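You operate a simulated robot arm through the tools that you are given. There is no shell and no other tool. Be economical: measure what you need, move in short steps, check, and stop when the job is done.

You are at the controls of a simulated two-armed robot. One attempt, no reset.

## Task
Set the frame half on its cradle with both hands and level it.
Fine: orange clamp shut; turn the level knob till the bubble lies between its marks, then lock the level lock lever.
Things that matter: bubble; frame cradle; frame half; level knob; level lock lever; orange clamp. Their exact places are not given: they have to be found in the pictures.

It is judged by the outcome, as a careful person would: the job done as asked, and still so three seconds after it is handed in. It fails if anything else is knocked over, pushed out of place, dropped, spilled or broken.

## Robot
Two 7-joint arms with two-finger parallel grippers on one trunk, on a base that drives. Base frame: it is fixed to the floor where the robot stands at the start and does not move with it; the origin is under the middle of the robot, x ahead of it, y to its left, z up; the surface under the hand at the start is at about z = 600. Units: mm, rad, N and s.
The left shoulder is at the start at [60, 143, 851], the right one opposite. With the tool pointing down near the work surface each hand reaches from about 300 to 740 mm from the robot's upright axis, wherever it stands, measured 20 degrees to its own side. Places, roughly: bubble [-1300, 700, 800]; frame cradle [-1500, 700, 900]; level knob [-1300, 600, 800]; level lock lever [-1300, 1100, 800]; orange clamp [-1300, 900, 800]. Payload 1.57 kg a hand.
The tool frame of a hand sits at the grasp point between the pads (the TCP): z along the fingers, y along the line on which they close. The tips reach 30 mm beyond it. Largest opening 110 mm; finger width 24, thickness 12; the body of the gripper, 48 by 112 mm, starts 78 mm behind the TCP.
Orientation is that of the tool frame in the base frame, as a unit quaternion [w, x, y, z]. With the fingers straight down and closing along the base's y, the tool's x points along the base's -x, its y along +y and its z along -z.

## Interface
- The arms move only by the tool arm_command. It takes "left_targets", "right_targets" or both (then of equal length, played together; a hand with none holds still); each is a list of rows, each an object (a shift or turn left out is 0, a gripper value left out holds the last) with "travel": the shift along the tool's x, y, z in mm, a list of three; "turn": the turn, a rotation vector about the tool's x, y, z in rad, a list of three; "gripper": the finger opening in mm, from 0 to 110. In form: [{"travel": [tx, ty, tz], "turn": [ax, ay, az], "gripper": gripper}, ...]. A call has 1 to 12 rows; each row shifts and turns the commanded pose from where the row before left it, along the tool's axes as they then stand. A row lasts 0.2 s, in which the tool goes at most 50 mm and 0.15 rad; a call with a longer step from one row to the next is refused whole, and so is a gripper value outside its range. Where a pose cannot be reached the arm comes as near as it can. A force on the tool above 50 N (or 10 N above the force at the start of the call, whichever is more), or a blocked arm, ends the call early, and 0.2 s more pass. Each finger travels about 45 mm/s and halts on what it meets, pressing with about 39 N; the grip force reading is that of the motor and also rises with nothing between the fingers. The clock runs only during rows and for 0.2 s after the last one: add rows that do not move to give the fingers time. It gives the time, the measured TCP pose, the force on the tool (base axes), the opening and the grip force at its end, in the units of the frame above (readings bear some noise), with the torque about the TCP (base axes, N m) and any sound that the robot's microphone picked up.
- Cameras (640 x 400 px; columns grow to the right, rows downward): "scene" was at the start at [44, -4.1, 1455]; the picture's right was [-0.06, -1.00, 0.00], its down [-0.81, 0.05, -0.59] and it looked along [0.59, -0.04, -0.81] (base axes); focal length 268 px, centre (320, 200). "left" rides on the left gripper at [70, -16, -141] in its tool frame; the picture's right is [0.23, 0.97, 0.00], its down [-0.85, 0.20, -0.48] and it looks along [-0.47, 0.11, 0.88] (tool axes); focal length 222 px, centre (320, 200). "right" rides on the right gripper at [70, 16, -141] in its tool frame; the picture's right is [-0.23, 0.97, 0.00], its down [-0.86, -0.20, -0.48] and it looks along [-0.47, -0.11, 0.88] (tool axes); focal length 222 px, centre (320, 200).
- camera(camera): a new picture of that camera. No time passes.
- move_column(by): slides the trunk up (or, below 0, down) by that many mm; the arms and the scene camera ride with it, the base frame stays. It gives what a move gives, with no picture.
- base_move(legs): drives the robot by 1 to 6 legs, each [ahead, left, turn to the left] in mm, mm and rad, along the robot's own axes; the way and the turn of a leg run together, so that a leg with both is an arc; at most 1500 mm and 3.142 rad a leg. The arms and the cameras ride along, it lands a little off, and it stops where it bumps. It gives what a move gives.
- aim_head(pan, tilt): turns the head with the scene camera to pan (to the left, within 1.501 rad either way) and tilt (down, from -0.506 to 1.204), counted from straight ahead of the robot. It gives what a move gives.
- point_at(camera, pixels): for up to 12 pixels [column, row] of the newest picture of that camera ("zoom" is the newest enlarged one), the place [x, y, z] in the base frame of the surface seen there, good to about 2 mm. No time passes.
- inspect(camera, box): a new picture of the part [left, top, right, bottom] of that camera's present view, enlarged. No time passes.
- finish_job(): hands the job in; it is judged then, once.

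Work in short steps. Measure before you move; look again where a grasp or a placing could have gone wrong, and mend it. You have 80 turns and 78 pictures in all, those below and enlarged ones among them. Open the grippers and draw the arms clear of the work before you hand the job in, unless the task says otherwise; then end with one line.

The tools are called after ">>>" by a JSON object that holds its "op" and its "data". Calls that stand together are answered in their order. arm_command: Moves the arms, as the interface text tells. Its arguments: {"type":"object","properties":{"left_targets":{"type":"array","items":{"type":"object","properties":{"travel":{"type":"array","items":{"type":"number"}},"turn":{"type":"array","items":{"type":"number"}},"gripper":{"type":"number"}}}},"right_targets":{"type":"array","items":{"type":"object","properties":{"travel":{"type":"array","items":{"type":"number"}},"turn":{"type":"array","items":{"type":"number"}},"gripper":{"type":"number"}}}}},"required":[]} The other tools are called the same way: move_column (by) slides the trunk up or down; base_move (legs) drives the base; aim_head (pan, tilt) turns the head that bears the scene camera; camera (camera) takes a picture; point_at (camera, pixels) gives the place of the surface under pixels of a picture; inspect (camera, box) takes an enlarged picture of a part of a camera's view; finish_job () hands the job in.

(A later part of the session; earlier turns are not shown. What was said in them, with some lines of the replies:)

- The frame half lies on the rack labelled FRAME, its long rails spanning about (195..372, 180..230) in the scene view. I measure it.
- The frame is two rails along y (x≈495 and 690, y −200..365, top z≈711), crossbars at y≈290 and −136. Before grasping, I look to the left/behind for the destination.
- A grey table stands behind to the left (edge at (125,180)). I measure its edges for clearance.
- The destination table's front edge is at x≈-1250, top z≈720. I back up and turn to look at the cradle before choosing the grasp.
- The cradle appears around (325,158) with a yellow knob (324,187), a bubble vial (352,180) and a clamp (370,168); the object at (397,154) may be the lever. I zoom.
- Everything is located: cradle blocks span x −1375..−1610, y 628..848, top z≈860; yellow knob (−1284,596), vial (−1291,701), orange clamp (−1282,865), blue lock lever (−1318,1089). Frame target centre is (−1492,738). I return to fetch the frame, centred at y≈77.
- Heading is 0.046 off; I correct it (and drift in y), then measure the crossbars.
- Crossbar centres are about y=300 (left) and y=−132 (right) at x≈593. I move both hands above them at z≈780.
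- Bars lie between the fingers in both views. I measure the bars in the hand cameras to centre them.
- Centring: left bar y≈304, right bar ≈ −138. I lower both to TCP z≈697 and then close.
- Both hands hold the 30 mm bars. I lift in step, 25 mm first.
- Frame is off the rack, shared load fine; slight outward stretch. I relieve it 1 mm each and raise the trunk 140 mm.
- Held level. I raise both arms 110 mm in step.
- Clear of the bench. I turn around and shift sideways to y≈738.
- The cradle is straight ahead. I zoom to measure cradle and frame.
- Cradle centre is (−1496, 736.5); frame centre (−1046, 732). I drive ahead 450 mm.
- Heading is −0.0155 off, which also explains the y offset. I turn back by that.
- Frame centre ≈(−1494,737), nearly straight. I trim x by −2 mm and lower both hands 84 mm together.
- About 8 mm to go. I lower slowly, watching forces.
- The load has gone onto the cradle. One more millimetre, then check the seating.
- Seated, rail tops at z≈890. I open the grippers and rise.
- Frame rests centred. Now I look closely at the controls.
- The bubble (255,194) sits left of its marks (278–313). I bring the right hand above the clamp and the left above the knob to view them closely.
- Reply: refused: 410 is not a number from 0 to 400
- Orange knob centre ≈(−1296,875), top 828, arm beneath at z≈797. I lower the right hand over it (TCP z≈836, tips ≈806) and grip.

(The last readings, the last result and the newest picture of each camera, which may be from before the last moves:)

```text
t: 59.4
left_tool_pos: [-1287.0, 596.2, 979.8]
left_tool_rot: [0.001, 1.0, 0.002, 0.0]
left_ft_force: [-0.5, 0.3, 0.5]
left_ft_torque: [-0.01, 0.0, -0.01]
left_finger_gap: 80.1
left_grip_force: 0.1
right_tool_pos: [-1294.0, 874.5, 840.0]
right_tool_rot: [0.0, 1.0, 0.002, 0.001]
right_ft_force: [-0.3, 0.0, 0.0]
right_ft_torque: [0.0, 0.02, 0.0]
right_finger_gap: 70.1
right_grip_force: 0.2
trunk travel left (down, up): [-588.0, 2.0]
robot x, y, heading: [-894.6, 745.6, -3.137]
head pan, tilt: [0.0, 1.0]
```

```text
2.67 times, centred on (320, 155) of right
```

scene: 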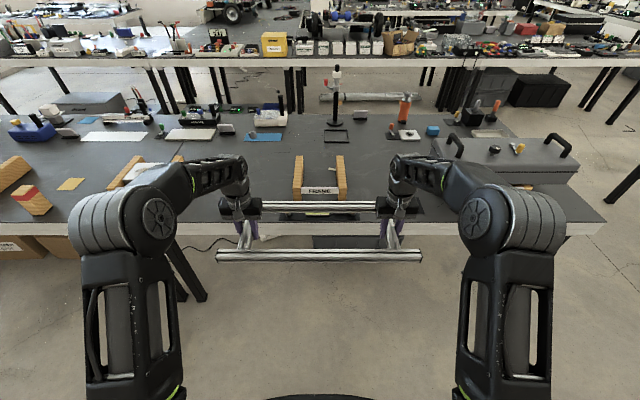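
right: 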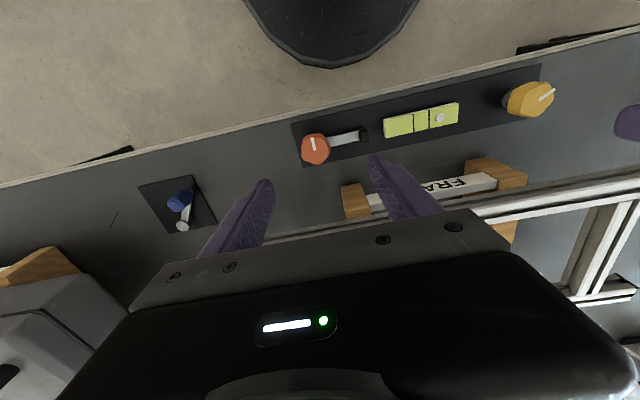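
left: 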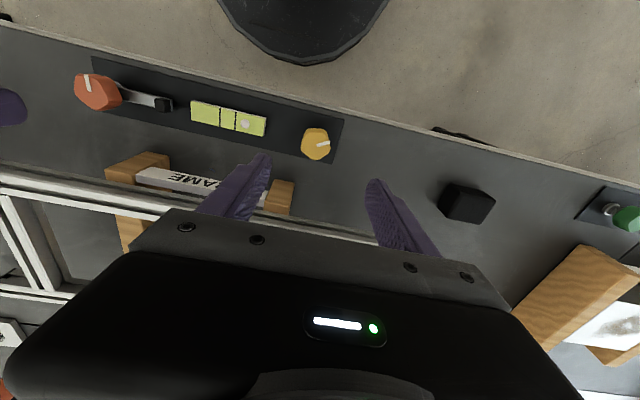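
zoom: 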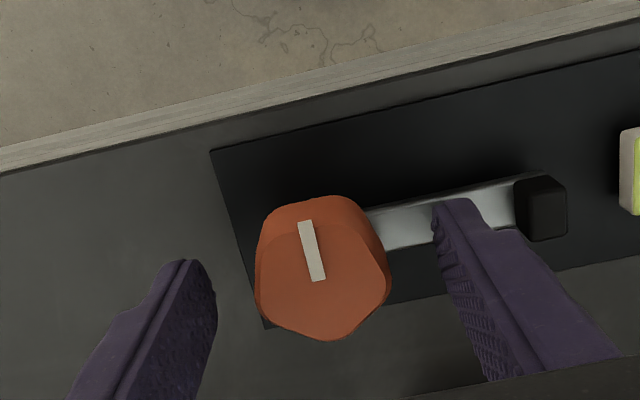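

>>> {"op": "point_at", "data": {"camera": "zoom", "pixels": [[450, 205], [475, 203], [175, 268], [205, 262], [258, 265], [322, 275], [388, 275], [315, 235], [325, 335]]}}

```text
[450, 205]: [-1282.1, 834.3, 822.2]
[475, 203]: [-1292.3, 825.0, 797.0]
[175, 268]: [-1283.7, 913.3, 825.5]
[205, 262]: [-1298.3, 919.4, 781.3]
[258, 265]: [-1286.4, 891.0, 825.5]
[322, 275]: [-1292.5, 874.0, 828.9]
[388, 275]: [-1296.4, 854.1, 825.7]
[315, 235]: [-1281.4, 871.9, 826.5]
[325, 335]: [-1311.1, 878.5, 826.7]
```

Well centred. Lower 4 mm and close on the knob.

>>> {"op": "arm_command", "data": {"right_targets": [{"travel": [0, 0, 4]}, {"gripper": 25}, {}, {}, {}, {}]}}

>>> {"op": "arm_command", "data": {"right_targets": [{"turn": [0, 0, 0.1]}, {"turn": [0, 0, 0.1]}, {"turn": [0, 0, 0.1]}, {}]}}

>>> {"op": "inspect", "data": {"camera": "scene", "box": [260, 190, 400, 270]}}

```text
t: 60.8
left_tool_pos: [-1286.0, 596.1, 979.2]
left_tool_rot: [0.001, 1.0, 0.001, 0.0]
left_ft_force: [1.1, -0.5, -0.1]
left_ft_torque: [0.0, 0.0, 0.03]
left_finger_gap: 80.0
left_grip_force: 0.1
right_tool_pos: [-1292.8, 875.2, 835.6]
right_tool_rot: [0.0, 1.0, 0.002, 0.001]
right_ft_force: [0.5, -3.8, 0.1]
right_ft_torque: [-0.61, 0.02, 0.05]
right_finger_gap: 41.5
right_grip_force: 44.3
trunk travel left (down, up): [-588.0, 2.0]
robot x, y, heading: [-897.6, 741.3, -3.137]
head pan, tilt: [0.0, 1.0]
```

```text
t: 61.8
left_tool_pos: [-1286.3, 595.3, 980.8]
left_tool_rot: [0.0, 1.0, 0.002, 0.0]
left_ft_force: [0.3, -0.7, 0.1]
left_ft_torque: [0.0, -0.03, -0.01]
left_finger_gap: 79.7
left_grip_force: 0.2
right_tool_pos: [-1293.4, 875.6, 836.3]
right_tool_rot: [-0.001, 0.989, -0.149, 0.001]
right_ft_force: [3.9, -8.8, -3.1]
right_ft_torque: [-0.86, 0.3, -0.01]
right_finger_gap: 41.6
right_grip_force: 45.1
trunk travel left (down, up): [-588.0, 2.0]
robot x, y, heading: [-894.4, 740.3, -3.142]
head pan, tilt: [0.0, 1.0]
```

```text
4.57 times, centred on (330, 230) of scene
```

zoom: 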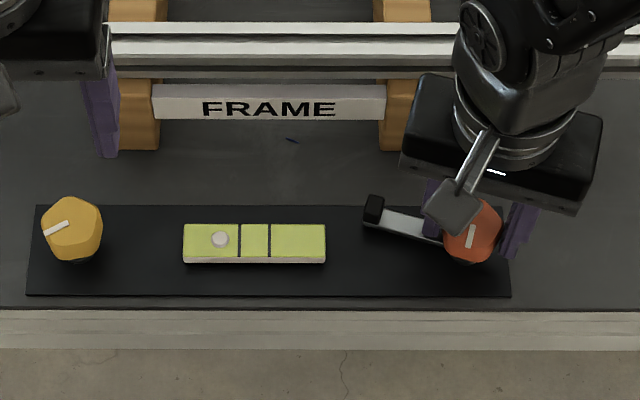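

The arm swings with the knob toward the cradle, with little resistance. I continue toward a quarter turn.

>>> {"op": "arm_command", "data": {"right_targets": [{"turn": [0, 0, 0.12]}, {"turn": [0, 0, 0.12]}, {"turn": [0, 0, 0.12]}, {"turn": [0, 0, 0.12]}, {"turn": [0, 0, 0.12]}, {"turn": [0, 0, 0.12]}, {}]}}

>>> {"op": "inspect", "data": {"camera": "scene", "box": [260, 190, 400, 270]}}

```text
t: 63.4
left_tool_pos: [-1286.2, 596.6, 979.2]
left_tool_rot: [0.001, 1.0, 0.002, 0.0]
left_ft_force: [0.2, 0.1, -0.2]
left_ft_torque: [-0.02, -0.01, 0.0]
left_finger_gap: 80.1
left_grip_force: 0.1
right_tool_pos: [-1295.4, 876.6, 835.8]
right_tool_rot: [-0.001, 0.873, -0.487, 0.001]
right_ft_force: [6.1, -11.5, -6.1]
right_ft_torque: [-1.08, -0.51, -0.01]
right_finger_gap: 41.6
right_grip_force: 44.4
trunk travel left (down, up): [-588.0, 2.0]
robot x, y, heading: [-895.6, 742.9, -3.137]
head pan, tilt: [0.0, 1.0]
```

```text
4.57 times, centred on (330, 230) of scene
```

zoom: 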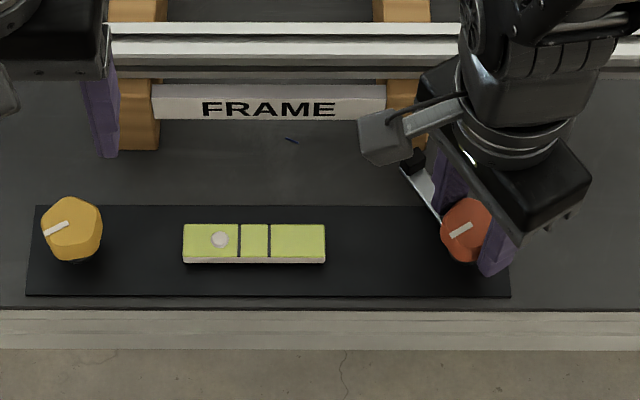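

At 1.02 rad; I continue toward 1.6 and look for a stop.

>>> {"op": "arm_command", "data": {"right_targets": [{"travel": [1, 1, 0], "turn": [0, 0, 0.1]}, {"turn": [0, 0, 0.1]}, {"turn": [0, 0, 0.1]}, {"turn": [0, 0, 0.1]}, {"turn": [0, 0, 0.1]}, {"turn": [0, 0, 0.08]}, {}]}}

>>> {"op": "inspect", "data": {"camera": "scene", "box": [260, 190, 400, 270]}}

```text
t: 65.0
left_tool_pos: [-1285.1, 596.2, 980.2]
left_tool_rot: [0.002, 1.0, 0.002, 0.0]
left_ft_force: [0.4, 0.0, -0.7]
left_ft_torque: [-0.02, 0.01, -0.05]
left_finger_gap: 80.1
left_grip_force: 0.0
right_tool_pos: [-1294.6, 874.8, 836.6]
right_tool_rot: [0.001, -0.697, 0.717, 0.0]
right_ft_force: [8.7, 4.4, -5.1]
right_ft_torque: [0.13, 0.34, 0.57]
right_finger_gap: 41.7
right_grip_force: 45.2
trunk travel left (down, up): [-588.0, 2.0]
robot x, y, heading: [-898.7, 740.7, -3.139]
head pan, tilt: [0.0, 1.0]
```

```text
4.57 times, centred on (330, 230) of scene
```

zoom: 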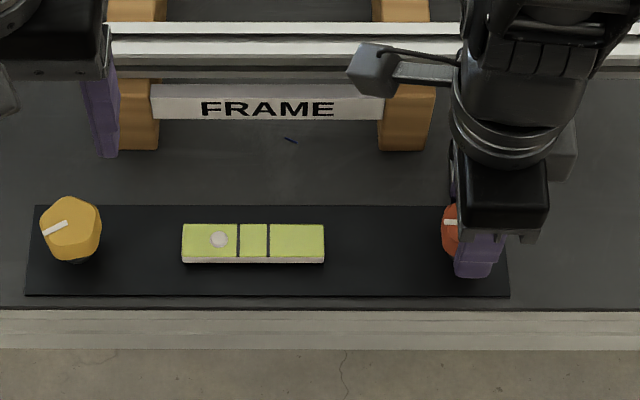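

Torque about z rose to 0.57, suggesting a stop at about 90°. I push slightly further to confirm.

>>> {"op": "arm_command", "data": {"right_targets": [{"turn": [0, 0, 0.05]}, {"turn": [0, 0, 0.05]}, {}]}}

```text
t: 65.8
left_tool_pos: [-1285.3, 595.0, 980.6]
left_tool_rot: [0.001, 1.0, 0.002, 0.0]
left_ft_force: [0.6, 0.3, -0.8]
left_ft_torque: [-0.01, -0.03, 0.01]
left_finger_gap: 79.6
left_grip_force: 0.0
right_tool_pos: [-1294.6, 874.0, 837.0]
right_tool_rot: [0.001, -0.661, 0.751, 0.0]
right_ft_force: [5.8, 1.0, -4.7]
right_ft_torque: [-0.29, 0.42, 0.39]
right_finger_gap: 41.3
right_grip_force: 44.8
trunk travel left (down, up): [-588.0, 2.0]
robot x, y, heading: [-894.0, 741.9, -3.143]
head pan, tilt: [0.0, 1.0]
```

Unclear whether it turned or slipped; I open, rise and look.

>>> {"op": "arm_command", "data": {"right_targets": [{"gripper": 75}, {}, {}, {"travel": [0, 0, -30]}, {"travel": [0, 0, -45]}, {"travel": [0, 0, -45]}, {"travel": [0, -45, 0]}, {"travel": [0, -45, 0]}, {}]}}

>>> {"op": "inspect", "data": {"camera": "scene", "box": [260, 190, 400, 270]}}

```text
t: 67.8
left_tool_pos: [-1287.1, 595.7, 979.2]
left_tool_rot: [0.0, 1.0, 0.002, 0.001]
left_ft_force: [0.0, 0.2, -0.3]
left_ft_torque: [0.01, -0.04, -0.02]
left_finger_gap: 79.7
left_grip_force: 0.0
right_tool_pos: [-1205.5, 864.1, 955.0]
right_tool_rot: [0.001, -0.661, 0.75, -0.001]
right_ft_force: [0.2, 0.3, -0.4]
right_ft_torque: [0.03, -0.04, 0.04]
right_finger_gap: 74.7
right_grip_force: 0.0
trunk travel left (down, up): [-588.0, 2.0]
robot x, y, heading: [-901.0, 743.3, -3.137]
head pan, tilt: [0.0, 1.0]
```

```text
4.57 times, centred on (330, 230) of scene
```

zoom: 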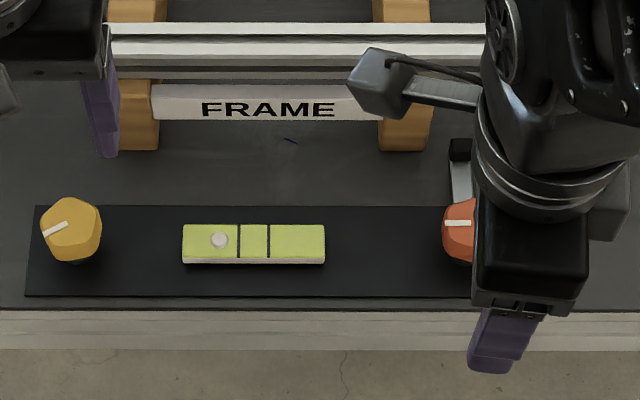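

The clamp arm now points squarely at the cradle, pointer turned exactly 90° (stop reached): shut. Next, the left hand goes down on the yellow knob at (−1296,598), while the right wrist unwinds.

>>> {"op": "arm_command", "data": {"left_targets": [{"travel": [-9.5, -2, 0], "gripper": 70}, {"travel": [0, 0, 40]}, {"travel": [0, 0, 40]}, {"travel": [0, 0, 40]}, {"travel": [0, 0, 14]}, {"travel": [0, 0, 5]}, {}, {}, {}, {}, {}], "right_targets": [{"turn": [0, 0, -0.148]}, {"turn": [0, 0, -0.148]}, {"turn": [0, 0, -0.148]}, {"turn": [0, 0, -0.148]}, {"turn": [0, 0, -0.148]}, {"turn": [0, 0, -0.148]}, {"turn": [0, 0, -0.148]}, {"turn": [0, 0, -0.148]}, {"turn": [0, 0, -0.148]}, {"turn": [0, 0, -0.148]}, {"turn": [0, 0, -0.148]}]}}

>>> {"op": "inspect", "data": {"camera": "left", "box": [200, 80, 440, 230]}}

>>> {"op": "point_at", "data": {"camera": "zoom", "pixels": [[320, 230], [320, 260], [320, 290], [260, 260], [380, 260], [290, 260], [350, 260]]}}

```text
t: 70.2
left_tool_pos: [-1289.6, 598.9, 838.7]
left_tool_rot: [0.001, 1.0, 0.002, 0.0]
left_ft_force: [-0.4, -0.3, 0.6]
left_ft_torque: [-0.02, 0.03, -0.01]
left_finger_gap: 69.9
left_grip_force: 0.1
right_tool_pos: [-1205.2, 861.0, 955.4]
right_tool_rot: [0.0, 0.999, -0.033, 0.001]
right_ft_force: [-0.6, -0.5, 0.2]
right_ft_torque: [-0.02, 0.02, -0.03]
right_finger_gap: 75.0
right_grip_force: 0.0
trunk travel left (down, up): [-588.0, 2.0]
robot x, y, heading: [-897.1, 744.2, -3.138]
head pan, tilt: [0.0, 1.0]
```

```text
2.67 times, centred on (320, 155) of left
```

zoom: 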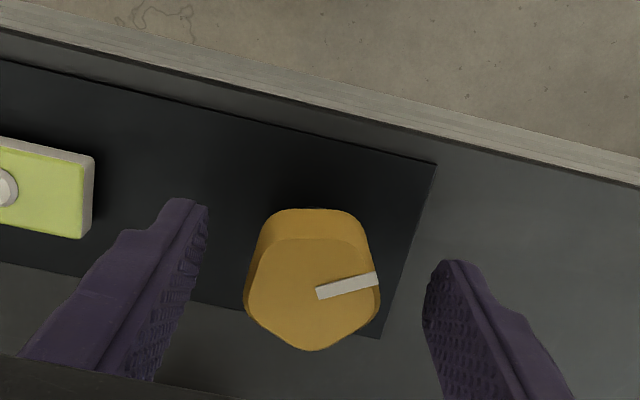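

```text
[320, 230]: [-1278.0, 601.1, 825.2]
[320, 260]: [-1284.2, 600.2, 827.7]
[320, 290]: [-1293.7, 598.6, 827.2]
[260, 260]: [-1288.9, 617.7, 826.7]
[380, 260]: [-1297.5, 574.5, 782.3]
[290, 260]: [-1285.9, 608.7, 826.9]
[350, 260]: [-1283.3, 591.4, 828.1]
```

Knob centre x≈−1295; I shift −4 mm, lower 3 mm, close, and make a trial turn of +0.3.

>>> {"op": "arm_command", "data": {"left_targets": [{"travel": [-4, 0, 3]}, {"gripper": 25}, {}, {}, {}, {}]}}

>>> {"op": "arm_command", "data": {"left_targets": [{"turn": [0, 0, 0.1]}, {"turn": [0, 0, 0.1]}, {"turn": [0, 0, 0.1]}, {}]}}

>>> {"op": "inspect", "data": {"camera": "scene", "box": [260, 205, 360, 265]}}

```text
t: 71.6
left_tool_pos: [-1293.2, 601.4, 835.7]
left_tool_rot: [0.001, 1.0, 0.002, 0.0]
left_ft_force: [2.0, 6.3, -2.4]
left_ft_torque: [0.48, -0.01, 0.03]
left_finger_gap: 41.2
left_grip_force: 44.5
right_tool_pos: [-1205.4, 863.3, 956.7]
right_tool_rot: [-0.001, 0.999, -0.035, 0.001]
right_ft_force: [0.4, 0.1, 0.9]
right_ft_torque: [0.01, -0.02, -0.01]
right_finger_gap: 75.0
right_grip_force: 0.0
trunk travel left (down, up): [-588.0, 2.0]
robot x, y, heading: [-893.5, 738.7, -3.142]
head pan, tilt: [0.0, 1.0]
```

```text
t: 72.6
left_tool_pos: [-1294.0, 600.7, 835.8]
left_tool_rot: [0.001, 0.989, -0.149, 0.002]
left_ft_force: [11.0, 9.9, -7.7]
left_ft_torque: [0.68, 0.47, 0.0]
left_finger_gap: 41.3
left_grip_force: 44.9
right_tool_pos: [-1204.4, 863.2, 956.4]
right_tool_rot: [0.0, 0.999, -0.035, 0.0]
right_ft_force: [-0.5, 0.2, -1.2]
right_ft_torque: [-0.02, -0.01, -0.01]
right_finger_gap: 75.0
right_grip_force: 0.1
trunk travel left (down, up): [-588.0, 2.0]
robot x, y, heading: [-895.3, 740.2, -3.136]
head pan, tilt: [0.0, 1.0]
```

```text
6.40 times, centred on (310, 235) of scene
```

zoom: 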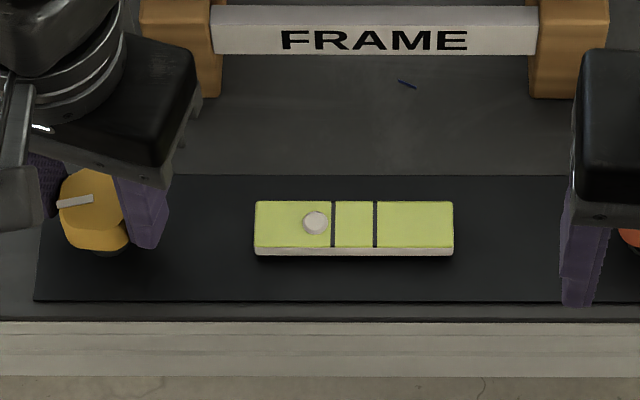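

The bubble moved right (0.255→0.303 of the vial for 0.3 rad); centre is 0.50, so ~1.2 rad more. I turn 0.96 more with a slight recentring.

>>> {"op": "arm_command", "data": {"left_targets": [{"travel": [-1, 0.7, 0], "turn": [0, 0, 0.12]}, {"turn": [0, 0, 0.12]}, {"turn": [0, 0, 0.12]}, {"turn": [0, 0, 0.12]}, {"turn": [0, 0, 0.12]}, {"turn": [0, 0, 0.12]}, {"turn": [0, 0, 0.12]}, {"turn": [0, 0, 0.12]}, {}]}}

>>> {"op": "inspect", "data": {"camera": "scene", "box": [260, 205, 360, 265]}}

```text
t: 74.6
left_tool_pos: [-1293.7, 598.7, 834.7]
left_tool_rot: [0.0, 0.808, -0.589, 0.002]
left_ft_force: [21.4, 13.5, -12.8]
left_ft_torque: [-0.35, -0.26, -0.03]
left_finger_gap: 40.9
left_grip_force: 45.2
right_tool_pos: [-1204.9, 863.4, 957.2]
right_tool_rot: [0.0, 0.999, -0.035, 0.001]
right_ft_force: [0.1, -0.6, -0.8]
right_ft_torque: [-0.03, -0.01, -0.01]
right_finger_gap: 75.0
right_grip_force: 0.1
trunk travel left (down, up): [-588.0, 2.0]
robot x, y, heading: [-893.7, 742.8, -3.138]
head pan, tilt: [0.0, 1.0]
```

```text
6.40 times, centred on (310, 235) of scene
```

zoom: 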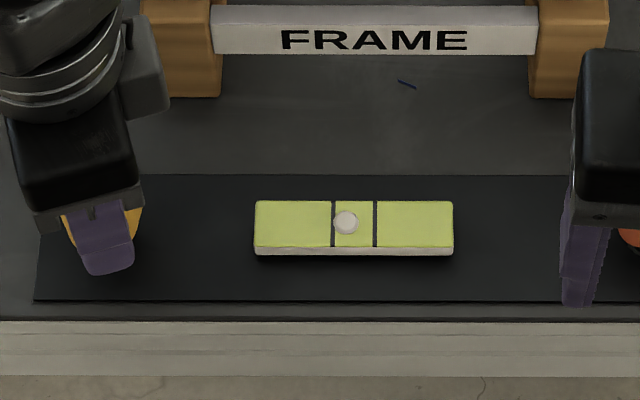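

Bubble at 345 between marks 333 and 375; centre is 354, so 0.28 rad more, with recentring.

>>> {"op": "arm_command", "data": {"left_targets": [{"travel": [0.5, 1.5, 0], "turn": [0, 0, 0.1]}, {"turn": [0, 0, 0.1]}, {"turn": [0, 0, 0.08]}, {}]}}

>>> {"op": "inspect", "data": {"camera": "scene", "box": [260, 205, 360, 265]}}

```text
t: 75.6
left_tool_pos: [-1293.9, 599.0, 836.1]
left_tool_rot: [0.0, 0.718, -0.696, 0.002]
left_ft_force: [23.0, 15.2, -18.6]
left_ft_torque: [0.4, 0.36, -0.03]
left_finger_gap: 40.7
left_grip_force: 45.3
right_tool_pos: [-1203.5, 863.3, 955.9]
right_tool_rot: [0.0, 0.999, -0.035, -0.001]
right_ft_force: [-0.8, 0.4, 0.6]
right_ft_torque: [0.01, 0.0, 0.01]
right_finger_gap: 75.4
right_grip_force: 0.1
trunk travel left (down, up): [-588.0, 2.0]
robot x, y, heading: [-897.5, 742.1, -3.139]
head pan, tilt: [0.0, 1.0]
```

```text
6.40 times, centred on (310, 235) of scene
```

zoom: 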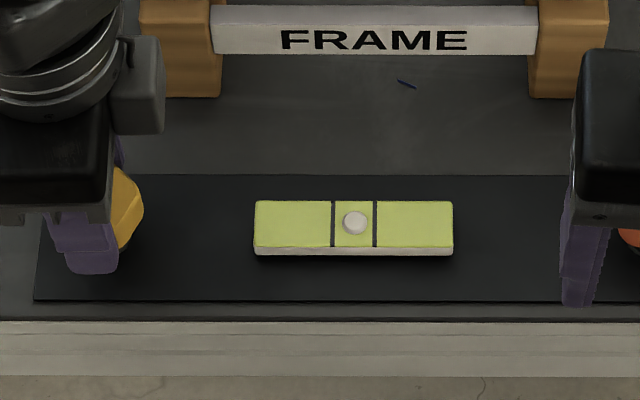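

The bubble is centred at 354. I release the knob, rise, and recheck.

>>> {"op": "arm_command", "data": {"left_targets": [{"gripper": 75}, {}, {}, {"travel": [0, 0, -30]}, {"travel": [0, 0, -45]}, {"travel": [0, 0, -45]}, {"turn": [0, 0, -0.15]}, {"turn": [0, 0, -0.15]}, {"turn": [0, 0, -0.15]}, {"turn": [0, 0, -0.15]}, {"turn": [0, 0, -0.15]}, {"turn": [0, 0, -0.15]}]}}

>>> {"op": "inspect", "data": {"camera": "scene", "box": [260, 205, 360, 265]}}

>>> {"op": "inspect", "data": {"camera": "right", "box": [60, 60, 340, 235]}}

```text
t: 78.2
left_tool_pos: [-1298.9, 597.9, 954.5]
left_tool_rot: [0.001, 0.95, -0.312, 0.0]
left_ft_force: [0.7, 0.0, 0.2]
left_ft_torque: [-0.01, 0.0, -0.03]
left_finger_gap: 75.2
left_grip_force: 0.1
right_tool_pos: [-1204.4, 863.0, 956.8]
right_tool_rot: [0.0, 0.999, -0.035, 0.001]
right_ft_force: [0.5, -0.6, -0.3]
right_ft_torque: [-0.02, 0.0, 0.01]
right_finger_gap: 74.7
right_grip_force: 0.0
trunk travel left (down, up): [-588.0, 2.0]
robot x, y, heading: [-895.3, 739.6, -3.144]
head pan, tilt: [0.0, 1.0]
```

```text
6.40 times, centred on (310, 235) of scene
```

zoom: 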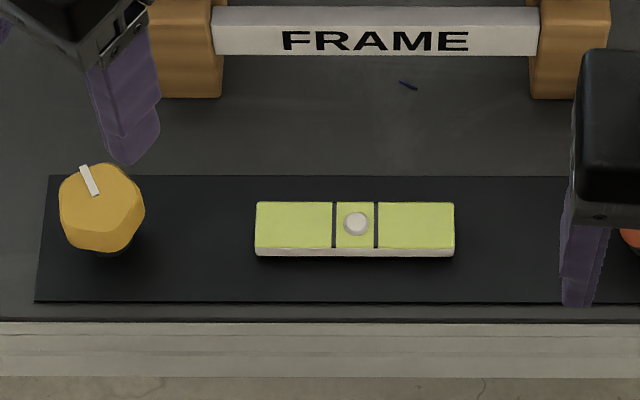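

```text
2.29 times, centred on (200, 148) of right
```

zoom: 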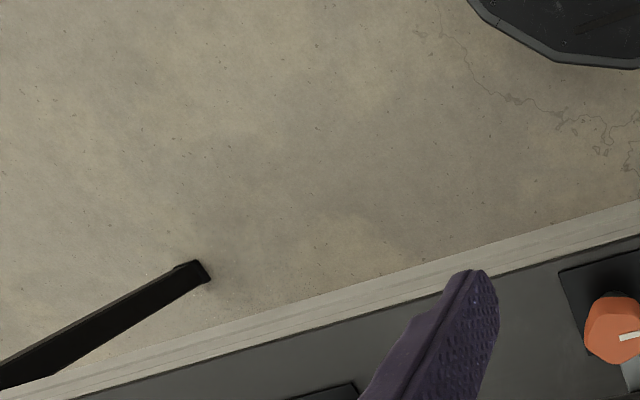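

Still centred. Now I move the right hand toward the blue lever for a close view.

>>> {"op": "arm_command", "data": {"right_targets": [{"travel": [-20, -38, 0], "turn": [0, 0, -0.07]}, {"travel": [-20, -38, 0]}, {"travel": [-20, -38, 0]}, {"travel": [-20, -38, 0]}, {"travel": [-20, -38, 0]}, {"travel": [0, -20, 0]}, {}]}}

>>> {"op": "inspect", "data": {"camera": "right", "box": [220, 60, 460, 210]}}

>>> {"op": "inspect", "data": {"camera": "scene", "box": [390, 190, 470, 250]}}

```text
t: 79.8
left_tool_pos: [-1298.8, 597.6, 955.7]
left_tool_rot: [0.002, 0.95, -0.313, 0.001]
left_ft_force: [-0.1, -0.2, 0.4]
left_ft_torque: [0.0, 0.0, 0.0]
left_finger_gap: 75.1
left_grip_force: 0.0
right_tool_pos: [-1300.5, 1075.3, 953.1]
right_tool_rot: [-0.001, 1.0, 0.002, 0.001]
right_ft_force: [-0.1, 0.6, 0.6]
right_ft_torque: [-0.02, 0.0, -0.02]
right_finger_gap: 74.9
right_grip_force: 0.0
trunk travel left (down, up): [-588.0, 2.0]
robot x, y, heading: [-895.1, 739.6, -3.14]
head pan, tilt: [0.0, 1.0]
```

```text
2.67 times, centred on (340, 135) of right
```

zoom: 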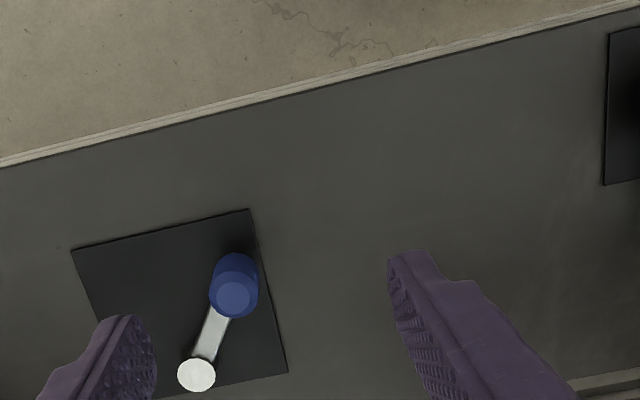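

```text
6.67 times, centred on (430, 220) of scene
```

zoom: 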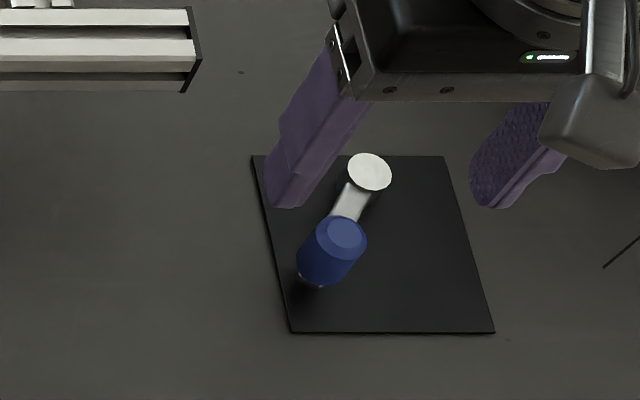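

>>> {"op": "point_at", "data": {"camera": "zoom", "pixels": [[370, 172], [344, 238], [330, 265], [350, 203], [258, 160], [440, 160], [292, 328], [488, 328], [315, 283]]}}

>>> {"op": "inspect", "data": {"camera": "right", "box": [240, 135, 340, 210]}}

>>> {"op": "point_at", "data": {"camera": "zoom", "pixels": [[150, 342], [265, 215], [265, 180], [200, 290], [230, 210], [300, 210]]}}

```text
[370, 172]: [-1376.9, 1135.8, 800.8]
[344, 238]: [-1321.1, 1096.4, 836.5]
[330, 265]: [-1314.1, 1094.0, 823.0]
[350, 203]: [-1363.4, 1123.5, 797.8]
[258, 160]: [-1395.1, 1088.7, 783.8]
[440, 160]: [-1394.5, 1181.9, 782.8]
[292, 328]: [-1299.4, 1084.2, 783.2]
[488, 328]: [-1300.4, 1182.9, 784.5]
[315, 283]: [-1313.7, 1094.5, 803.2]
```

```text
5.33 times, centred on (290, 172) of right
```

zoom: 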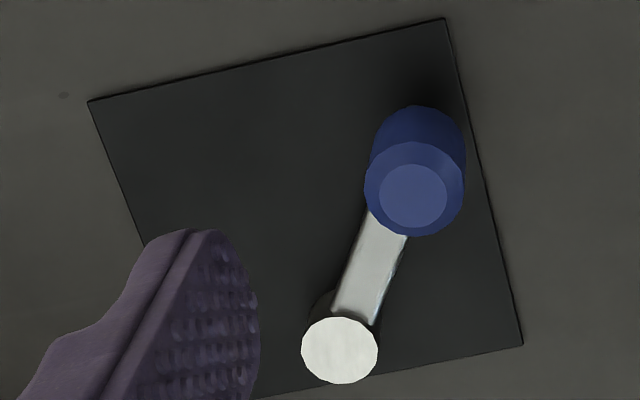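

```text
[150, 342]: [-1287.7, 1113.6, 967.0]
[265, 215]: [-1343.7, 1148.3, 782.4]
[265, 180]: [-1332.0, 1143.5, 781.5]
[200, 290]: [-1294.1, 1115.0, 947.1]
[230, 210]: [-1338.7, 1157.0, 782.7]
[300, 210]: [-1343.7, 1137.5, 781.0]
```

Pivot (−1377,1135), handle (−1321,1096), radius ≈69, arm at z≈798; the plate extends to +y, so the lever swings that way. I lower the right hand over the blue handle and grip it.

>>> {"op": "arm_command", "data": {"right_targets": [{"travel": [-20.5, -20.5, 0], "gripper": 60}, {"travel": [0, 0, 40]}, {"travel": [0, 0, 40]}, {"travel": [0, 0, 30]}, {"travel": [0, 0, 5]}, {}]}}

>>> {"op": "inspect", "data": {"camera": "right", "box": [220, 80, 420, 205]}}

>>> {"op": "point_at", "data": {"camera": "zoom", "pixels": [[320, 200], [320, 230], [320, 260], [290, 230], [350, 230], [320, 290]]}}

```text
t: 81.2
left_tool_pos: [-1298.4, 598.6, 956.0]
left_tool_rot: [0.001, 0.95, -0.313, 0.001]
left_ft_force: [0.1, -0.2, -0.2]
left_ft_torque: [0.01, 0.04, -0.01]
left_finger_gap: 74.7
left_grip_force: 0.1
right_tool_pos: [-1324.9, 1094.0, 841.3]
right_tool_rot: [-0.001, 1.0, 0.0, 0.001]
right_ft_force: [-0.2, -0.1, 0.3]
right_ft_torque: [-0.02, 0.0, -0.01]
right_finger_gap: 59.8
right_grip_force: 0.1
trunk travel left (down, up): [-588.0, 2.0]
robot x, y, heading: [-893.8, 745.9, -3.142]
head pan, tilt: [0.0, 1.0]
```

```text
3.20 times, centred on (320, 142) of right
```

zoom: 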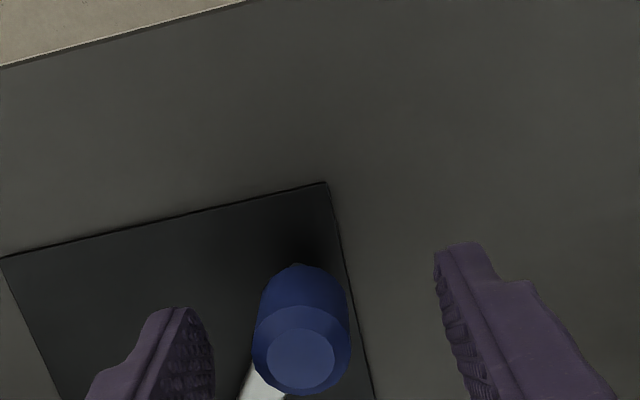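

```text
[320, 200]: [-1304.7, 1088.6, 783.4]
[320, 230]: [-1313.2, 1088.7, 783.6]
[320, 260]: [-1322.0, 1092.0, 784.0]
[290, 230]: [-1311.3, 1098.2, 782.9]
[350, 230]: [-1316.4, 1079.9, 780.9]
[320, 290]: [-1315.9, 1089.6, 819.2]
```

>>> {"op": "point_at", "data": {"camera": "zoom", "pixels": [[258, 350], [300, 360], [344, 350], [300, 315], [300, 390], [440, 260], [185, 320]]}}

```text
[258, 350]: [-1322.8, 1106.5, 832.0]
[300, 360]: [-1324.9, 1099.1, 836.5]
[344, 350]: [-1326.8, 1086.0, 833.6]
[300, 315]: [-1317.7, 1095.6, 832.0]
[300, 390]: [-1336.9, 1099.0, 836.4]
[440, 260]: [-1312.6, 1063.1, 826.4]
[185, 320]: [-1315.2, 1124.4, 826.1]
```

Handle centre ≈(−1326,1097). Shift 2.5 mm, lower 4 mm, and close.

>>> {"op": "arm_command", "data": {"right_targets": [{"travel": [-1, -2.5, 4]}, {"gripper": 15}, {}, {}, {}, {}]}}

```text
t: 82.6
left_tool_pos: [-1297.8, 599.6, 957.2]
left_tool_rot: [0.001, 0.95, -0.314, 0.001]
left_ft_force: [0.8, -0.5, 0.8]
left_ft_torque: [-0.03, 0.0, 0.03]
left_finger_gap: 74.7
left_grip_force: 0.0
right_tool_pos: [-1324.1, 1097.6, 838.5]
right_tool_rot: [-0.001, 1.0, 0.0, 0.0]
right_ft_force: [-2.1, 8.6, 2.5]
right_ft_torque: [0.12, -0.16, -0.03]
right_finger_gap: 22.3
right_grip_force: 34.8
trunk travel left (down, up): [-588.0, 2.0]
robot x, y, heading: [-895.7, 738.2, -3.138]
head pan, tilt: [0.0, 1.0]
```

Gripped (22 mm). I swing the lever along its arc toward +y in 0.1 rad steps, first four.

>>> {"op": "arm_command", "data": {"right_targets": [{"travel": [3.6, -5.4, 0], "turn": [0, 0, -0.1]}, {"travel": [3.6, -5.4, 0], "turn": [0, 0, -0.1]}, {"travel": [3.6, -5.4, 0], "turn": [0, 0, -0.1]}, {"travel": [3.6, -5.4, 0], "turn": [0, 0, -0.1]}, {}]}}

>>> {"op": "inspect", "data": {"camera": "scene", "box": [390, 190, 490, 265]}}

```text
t: 83.8
left_tool_pos: [-1298.8, 599.5, 956.4]
left_tool_rot: [0.002, 0.95, -0.313, 0.002]
left_ft_force: [0.2, -0.5, 0.2]
left_ft_torque: [-0.01, 0.02, 0.01]
left_finger_gap: 74.9
left_grip_force: 0.0
right_tool_pos: [-1314.2, 1121.0, 837.4]
right_tool_rot: [0.001, 0.98, 0.201, 0.0]
right_ft_force: [-4.7, 2.7, -14.9]
right_ft_torque: [-0.09, 0.85, -0.08]
right_finger_gap: 22.3
right_grip_force: 35.2
trunk travel left (down, up): [-588.0, 2.0]
robot x, y, heading: [-894.3, 741.5, -3.143]
head pan, tilt: [0.0, 1.0]
```

```text
5.33 times, centred on (440, 228) of scene
```

zoom: 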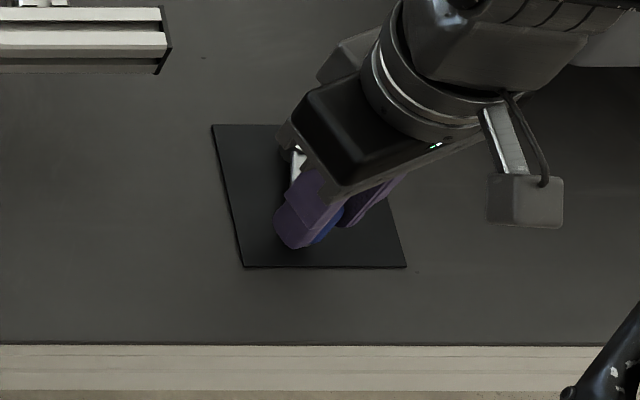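

It moves freely. I continue the arc for 7 more steps, watching for a stop.

>>> {"op": "arm_command", "data": {"right_targets": [{"travel": [3.6, -5.4, 0], "turn": [0, 0, -0.1]}, {"travel": [3.6, -5.4, 0], "turn": [0, 0, -0.1]}, {"travel": [3.6, -5.4, 0], "turn": [0, 0, -0.1]}, {"travel": [3.6, -5.4, 0], "turn": [0, 0, -0.1]}, {"travel": [3.6, -5.4, 0], "turn": [0, 0, -0.1]}, {"travel": [3.6, -5.4, 0], "turn": [0, 0, -0.1]}, {"travel": [3.6, -5.4, 0], "turn": [0, 0, -0.1]}, {}]}}

>>> {"op": "inspect", "data": {"camera": "scene", "box": [390, 190, 490, 265]}}

```text
t: 85.6
left_tool_pos: [-1298.8, 598.4, 955.6]
left_tool_rot: [0.001, 0.95, -0.313, 0.001]
left_ft_force: [-0.4, 0.3, 0.4]
left_ft_torque: [0.0, 0.0, 0.01]
left_finger_gap: 74.9
left_grip_force: 0.0
right_tool_pos: [-1320.1, 1165.6, 837.5]
right_tool_rot: [0.001, 0.851, 0.525, 0.0]
right_ft_force: [-3.6, -3.9, -11.9]
right_ft_torque: [-0.37, 0.47, 0.09]
right_finger_gap: 22.1
right_grip_force: 35.3
trunk travel left (down, up): [-588.0, 2.0]
robot x, y, heading: [-895.0, 740.9, -3.139]
head pan, tilt: [0.0, 1.0]
```

```text
5.33 times, centred on (440, 228) of scene
```

zoom: 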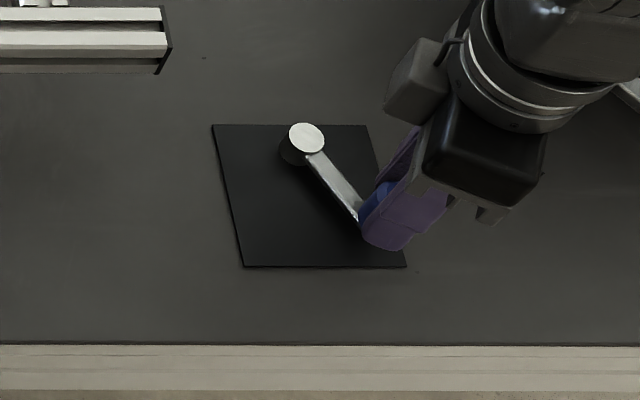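

Lever at ≈+28°, no stop yet. I continue in small batches.

>>> {"op": "arm_command", "data": {"right_targets": [{"travel": [3.6, -5.4, 0], "turn": [0, 0, -0.1]}, {"travel": [3.6, -5.4, 0], "turn": [0, 0, -0.1]}, {"travel": [1.8, -2.7, 0], "turn": [0, 0, -0.05]}, {}]}}

```text
t: 86.6
left_tool_pos: [-1297.3, 596.7, 955.7]
left_tool_rot: [0.001, 0.95, -0.314, 0.0]
left_ft_force: [0.5, 0.6, 0.6]
left_ft_torque: [-0.03, 0.0, -0.01]
left_finger_gap: 75.0
left_grip_force: 0.1
right_tool_pos: [-1325.4, 1175.9, 838.2]
right_tool_rot: [0.003, 0.781, 0.624, 0.001]
right_ft_force: [13.7, -16.3, -3.6]
right_ft_torque: [-0.58, 0.31, -0.15]
right_finger_gap: 22.7
right_grip_force: 34.8
trunk travel left (down, up): [-588.0, 2.0]
robot x, y, heading: [-896.7, 739.5, -3.142]
head pan, tilt: [0.0, 1.0]
```

A 21 N force opposes the motion at ≈+38°, mirror of the start: end stop. I nudge slightly to seat it, then release and rise.

>>> {"op": "arm_command", "data": {"right_targets": [{"travel": [1.4, -2.1, 0]}, {}]}}

>>> {"op": "arm_command", "data": {"right_targets": [{"gripper": 60}, {}, {}, {"travel": [0, 0, -30]}, {"travel": [0, 0, -40]}, {"travel": [0, 0, -45]}, {"turn": [0, 0, 0.15]}, {"turn": [0, 0, 0.15]}, {"turn": [0, 0, 0.15]}, {"turn": [0, 0, 0.15]}, {"turn": [0, 0, 0.15]}, {"turn": [0, 0, 0.15]}]}}

>>> {"op": "inspect", "data": {"camera": "scene", "box": [250, 180, 490, 270]}}

```text
t: 87.2
left_tool_pos: [-1295.8, 595.6, 956.1]
left_tool_rot: [0.001, 0.95, -0.314, 0.001]
left_ft_force: [0.2, -0.2, 0.3]
left_ft_torque: [-0.03, 0.0, 0.0]
left_finger_gap: 75.0
left_grip_force: 0.0
right_tool_pos: [-1325.0, 1176.1, 839.0]
right_tool_rot: [0.004, 0.78, 0.626, 0.003]
right_ft_force: [21.2, -23.3, -1.8]
right_ft_torque: [-0.39, 0.29, -0.12]
right_finger_gap: 22.8
right_grip_force: 35.0
trunk travel left (down, up): [-588.0, 2.0]
robot x, y, heading: [-894.1, 745.7, -3.138]
head pan, tilt: [0.0, 1.0]
```

```text
t: 89.8
left_tool_pos: [-1298.6, 599.0, 954.9]
left_tool_rot: [0.001, 0.95, -0.313, 0.001]
left_ft_force: [-0.1, 0.2, 0.2]
left_ft_torque: [0.01, -0.01, -0.01]
left_finger_gap: 75.2
left_grip_force: 0.1
right_tool_pos: [-1330.1, 1180.7, 953.2]
right_tool_rot: [-0.001, 0.975, 0.222, 0.001]
right_ft_force: [-1.1, -0.3, 0.0]
right_ft_torque: [0.02, -0.02, 0.0]
right_finger_gap: 59.8
right_grip_force: 0.2
trunk travel left (down, up): [-588.0, 2.0]
robot x, y, heading: [-897.8, 743.6, -3.14]
head pan, tilt: [0.0, 1.0]
```

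```text
2.67 times, centred on (370, 225) of scene
```

zoom: 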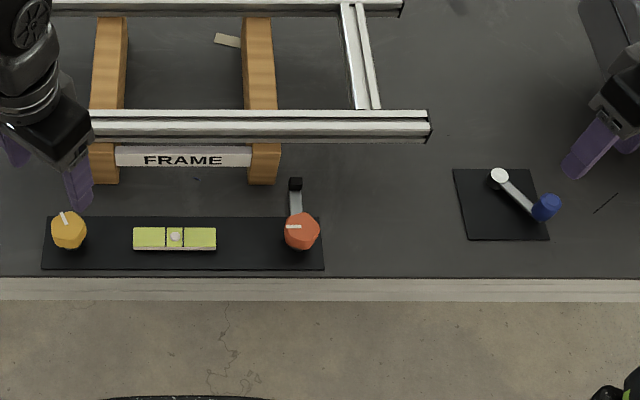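

All controls are set: clamp arm at the cradle, bubble centred, lever swung to its lock stop. I back the robot away (hands at z≈955, above everything) and take a last look.

>>> {"op": "base_move", "data": {"legs": [[-300, 0, 0]]}}

>>> {"op": "aim_head", "data": {"pan": 0, "tilt": 0.75}}

>>> {"op": "inspect", "data": {"camera": "scene", "box": [200, 110, 440, 260]}}

>>> {"op": "inspect", "data": {"camera": "scene", "box": [260, 190, 380, 250]}}

```text
t: 91.8
left_tool_pos: [-997.5, 598.4, 956.6]
left_tool_rot: [0.001, 0.95, -0.313, 0.0]
left_ft_force: [1.1, 0.6, 0.1]
left_ft_torque: [0.01, 0.02, 0.0]
left_finger_gap: 75.0
left_grip_force: 0.0
right_tool_pos: [-1027.3, 1182.1, 953.4]
right_tool_rot: [0.001, 0.975, 0.224, 0.0]
right_ft_force: [1.2, 0.3, -0.6]
right_ft_torque: [0.0, 0.05, -0.01]
right_finger_gap: 60.0
right_grip_force: 0.1
trunk travel left (down, up): [-588.0, 2.0]
robot x, y, heading: [-594.8, 740.3, -3.14]
head pan, tilt: [0.0, 1.0]
```

```text
t: 92.6
left_tool_pos: [-998.4, 598.7, 955.8]
left_tool_rot: [0.001, 0.95, -0.313, 0.001]
left_ft_force: [0.3, 0.3, -0.2]
left_ft_torque: [-0.01, 0.0, 0.0]
left_finger_gap: 75.0
left_grip_force: 0.1
right_tool_pos: [-1027.6, 1181.8, 954.2]
right_tool_rot: [0.0, 0.975, 0.223, 0.0]
right_ft_force: [0.6, 0.5, 0.0]
right_ft_torque: [0.03, -0.01, -0.02]
right_finger_gap: 60.0
right_grip_force: 0.0
trunk travel left (down, up): [-588.0, 2.0]
robot x, y, heading: [-593.1, 739.7, -3.146]
head pan, tilt: [0.0, 0.75]
```

```text
2.67 times, centred on (320, 185) of scene
```

zoom: 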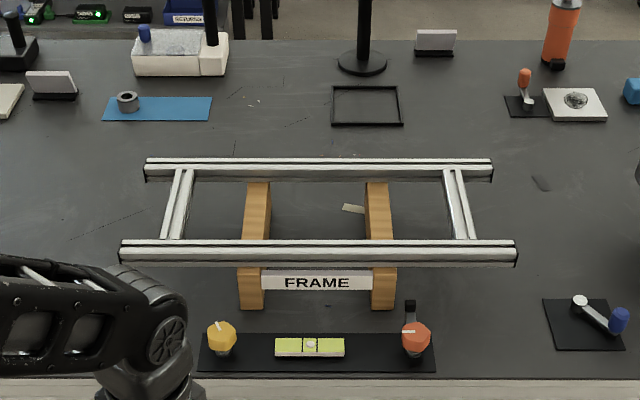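

```text
5.33 times, centred on (320, 220) of scene
```

zoom: 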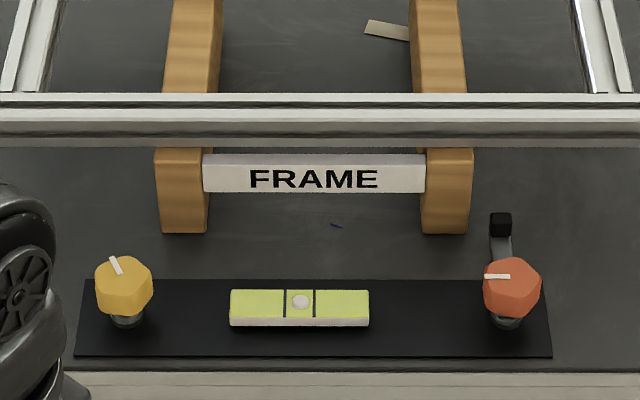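

The frame is centred on the cradle, the bubble sits between its marks, the clamp is turned to its stop, the lever is at its lock stop, and both hands are open and clear. I hand the job in.

>>> {"op": "finish_job", "data": {}}

```text
The job is handed in.
```

The job is handed in: the frame half sits centred on its cradle, the orange clamp is shut, the bubble lies between its marks, and the lock lever is at its end stop. I took the clamp's clockwise stop as "shut" and the lever's far stop as "locked", since nothing was labelled.
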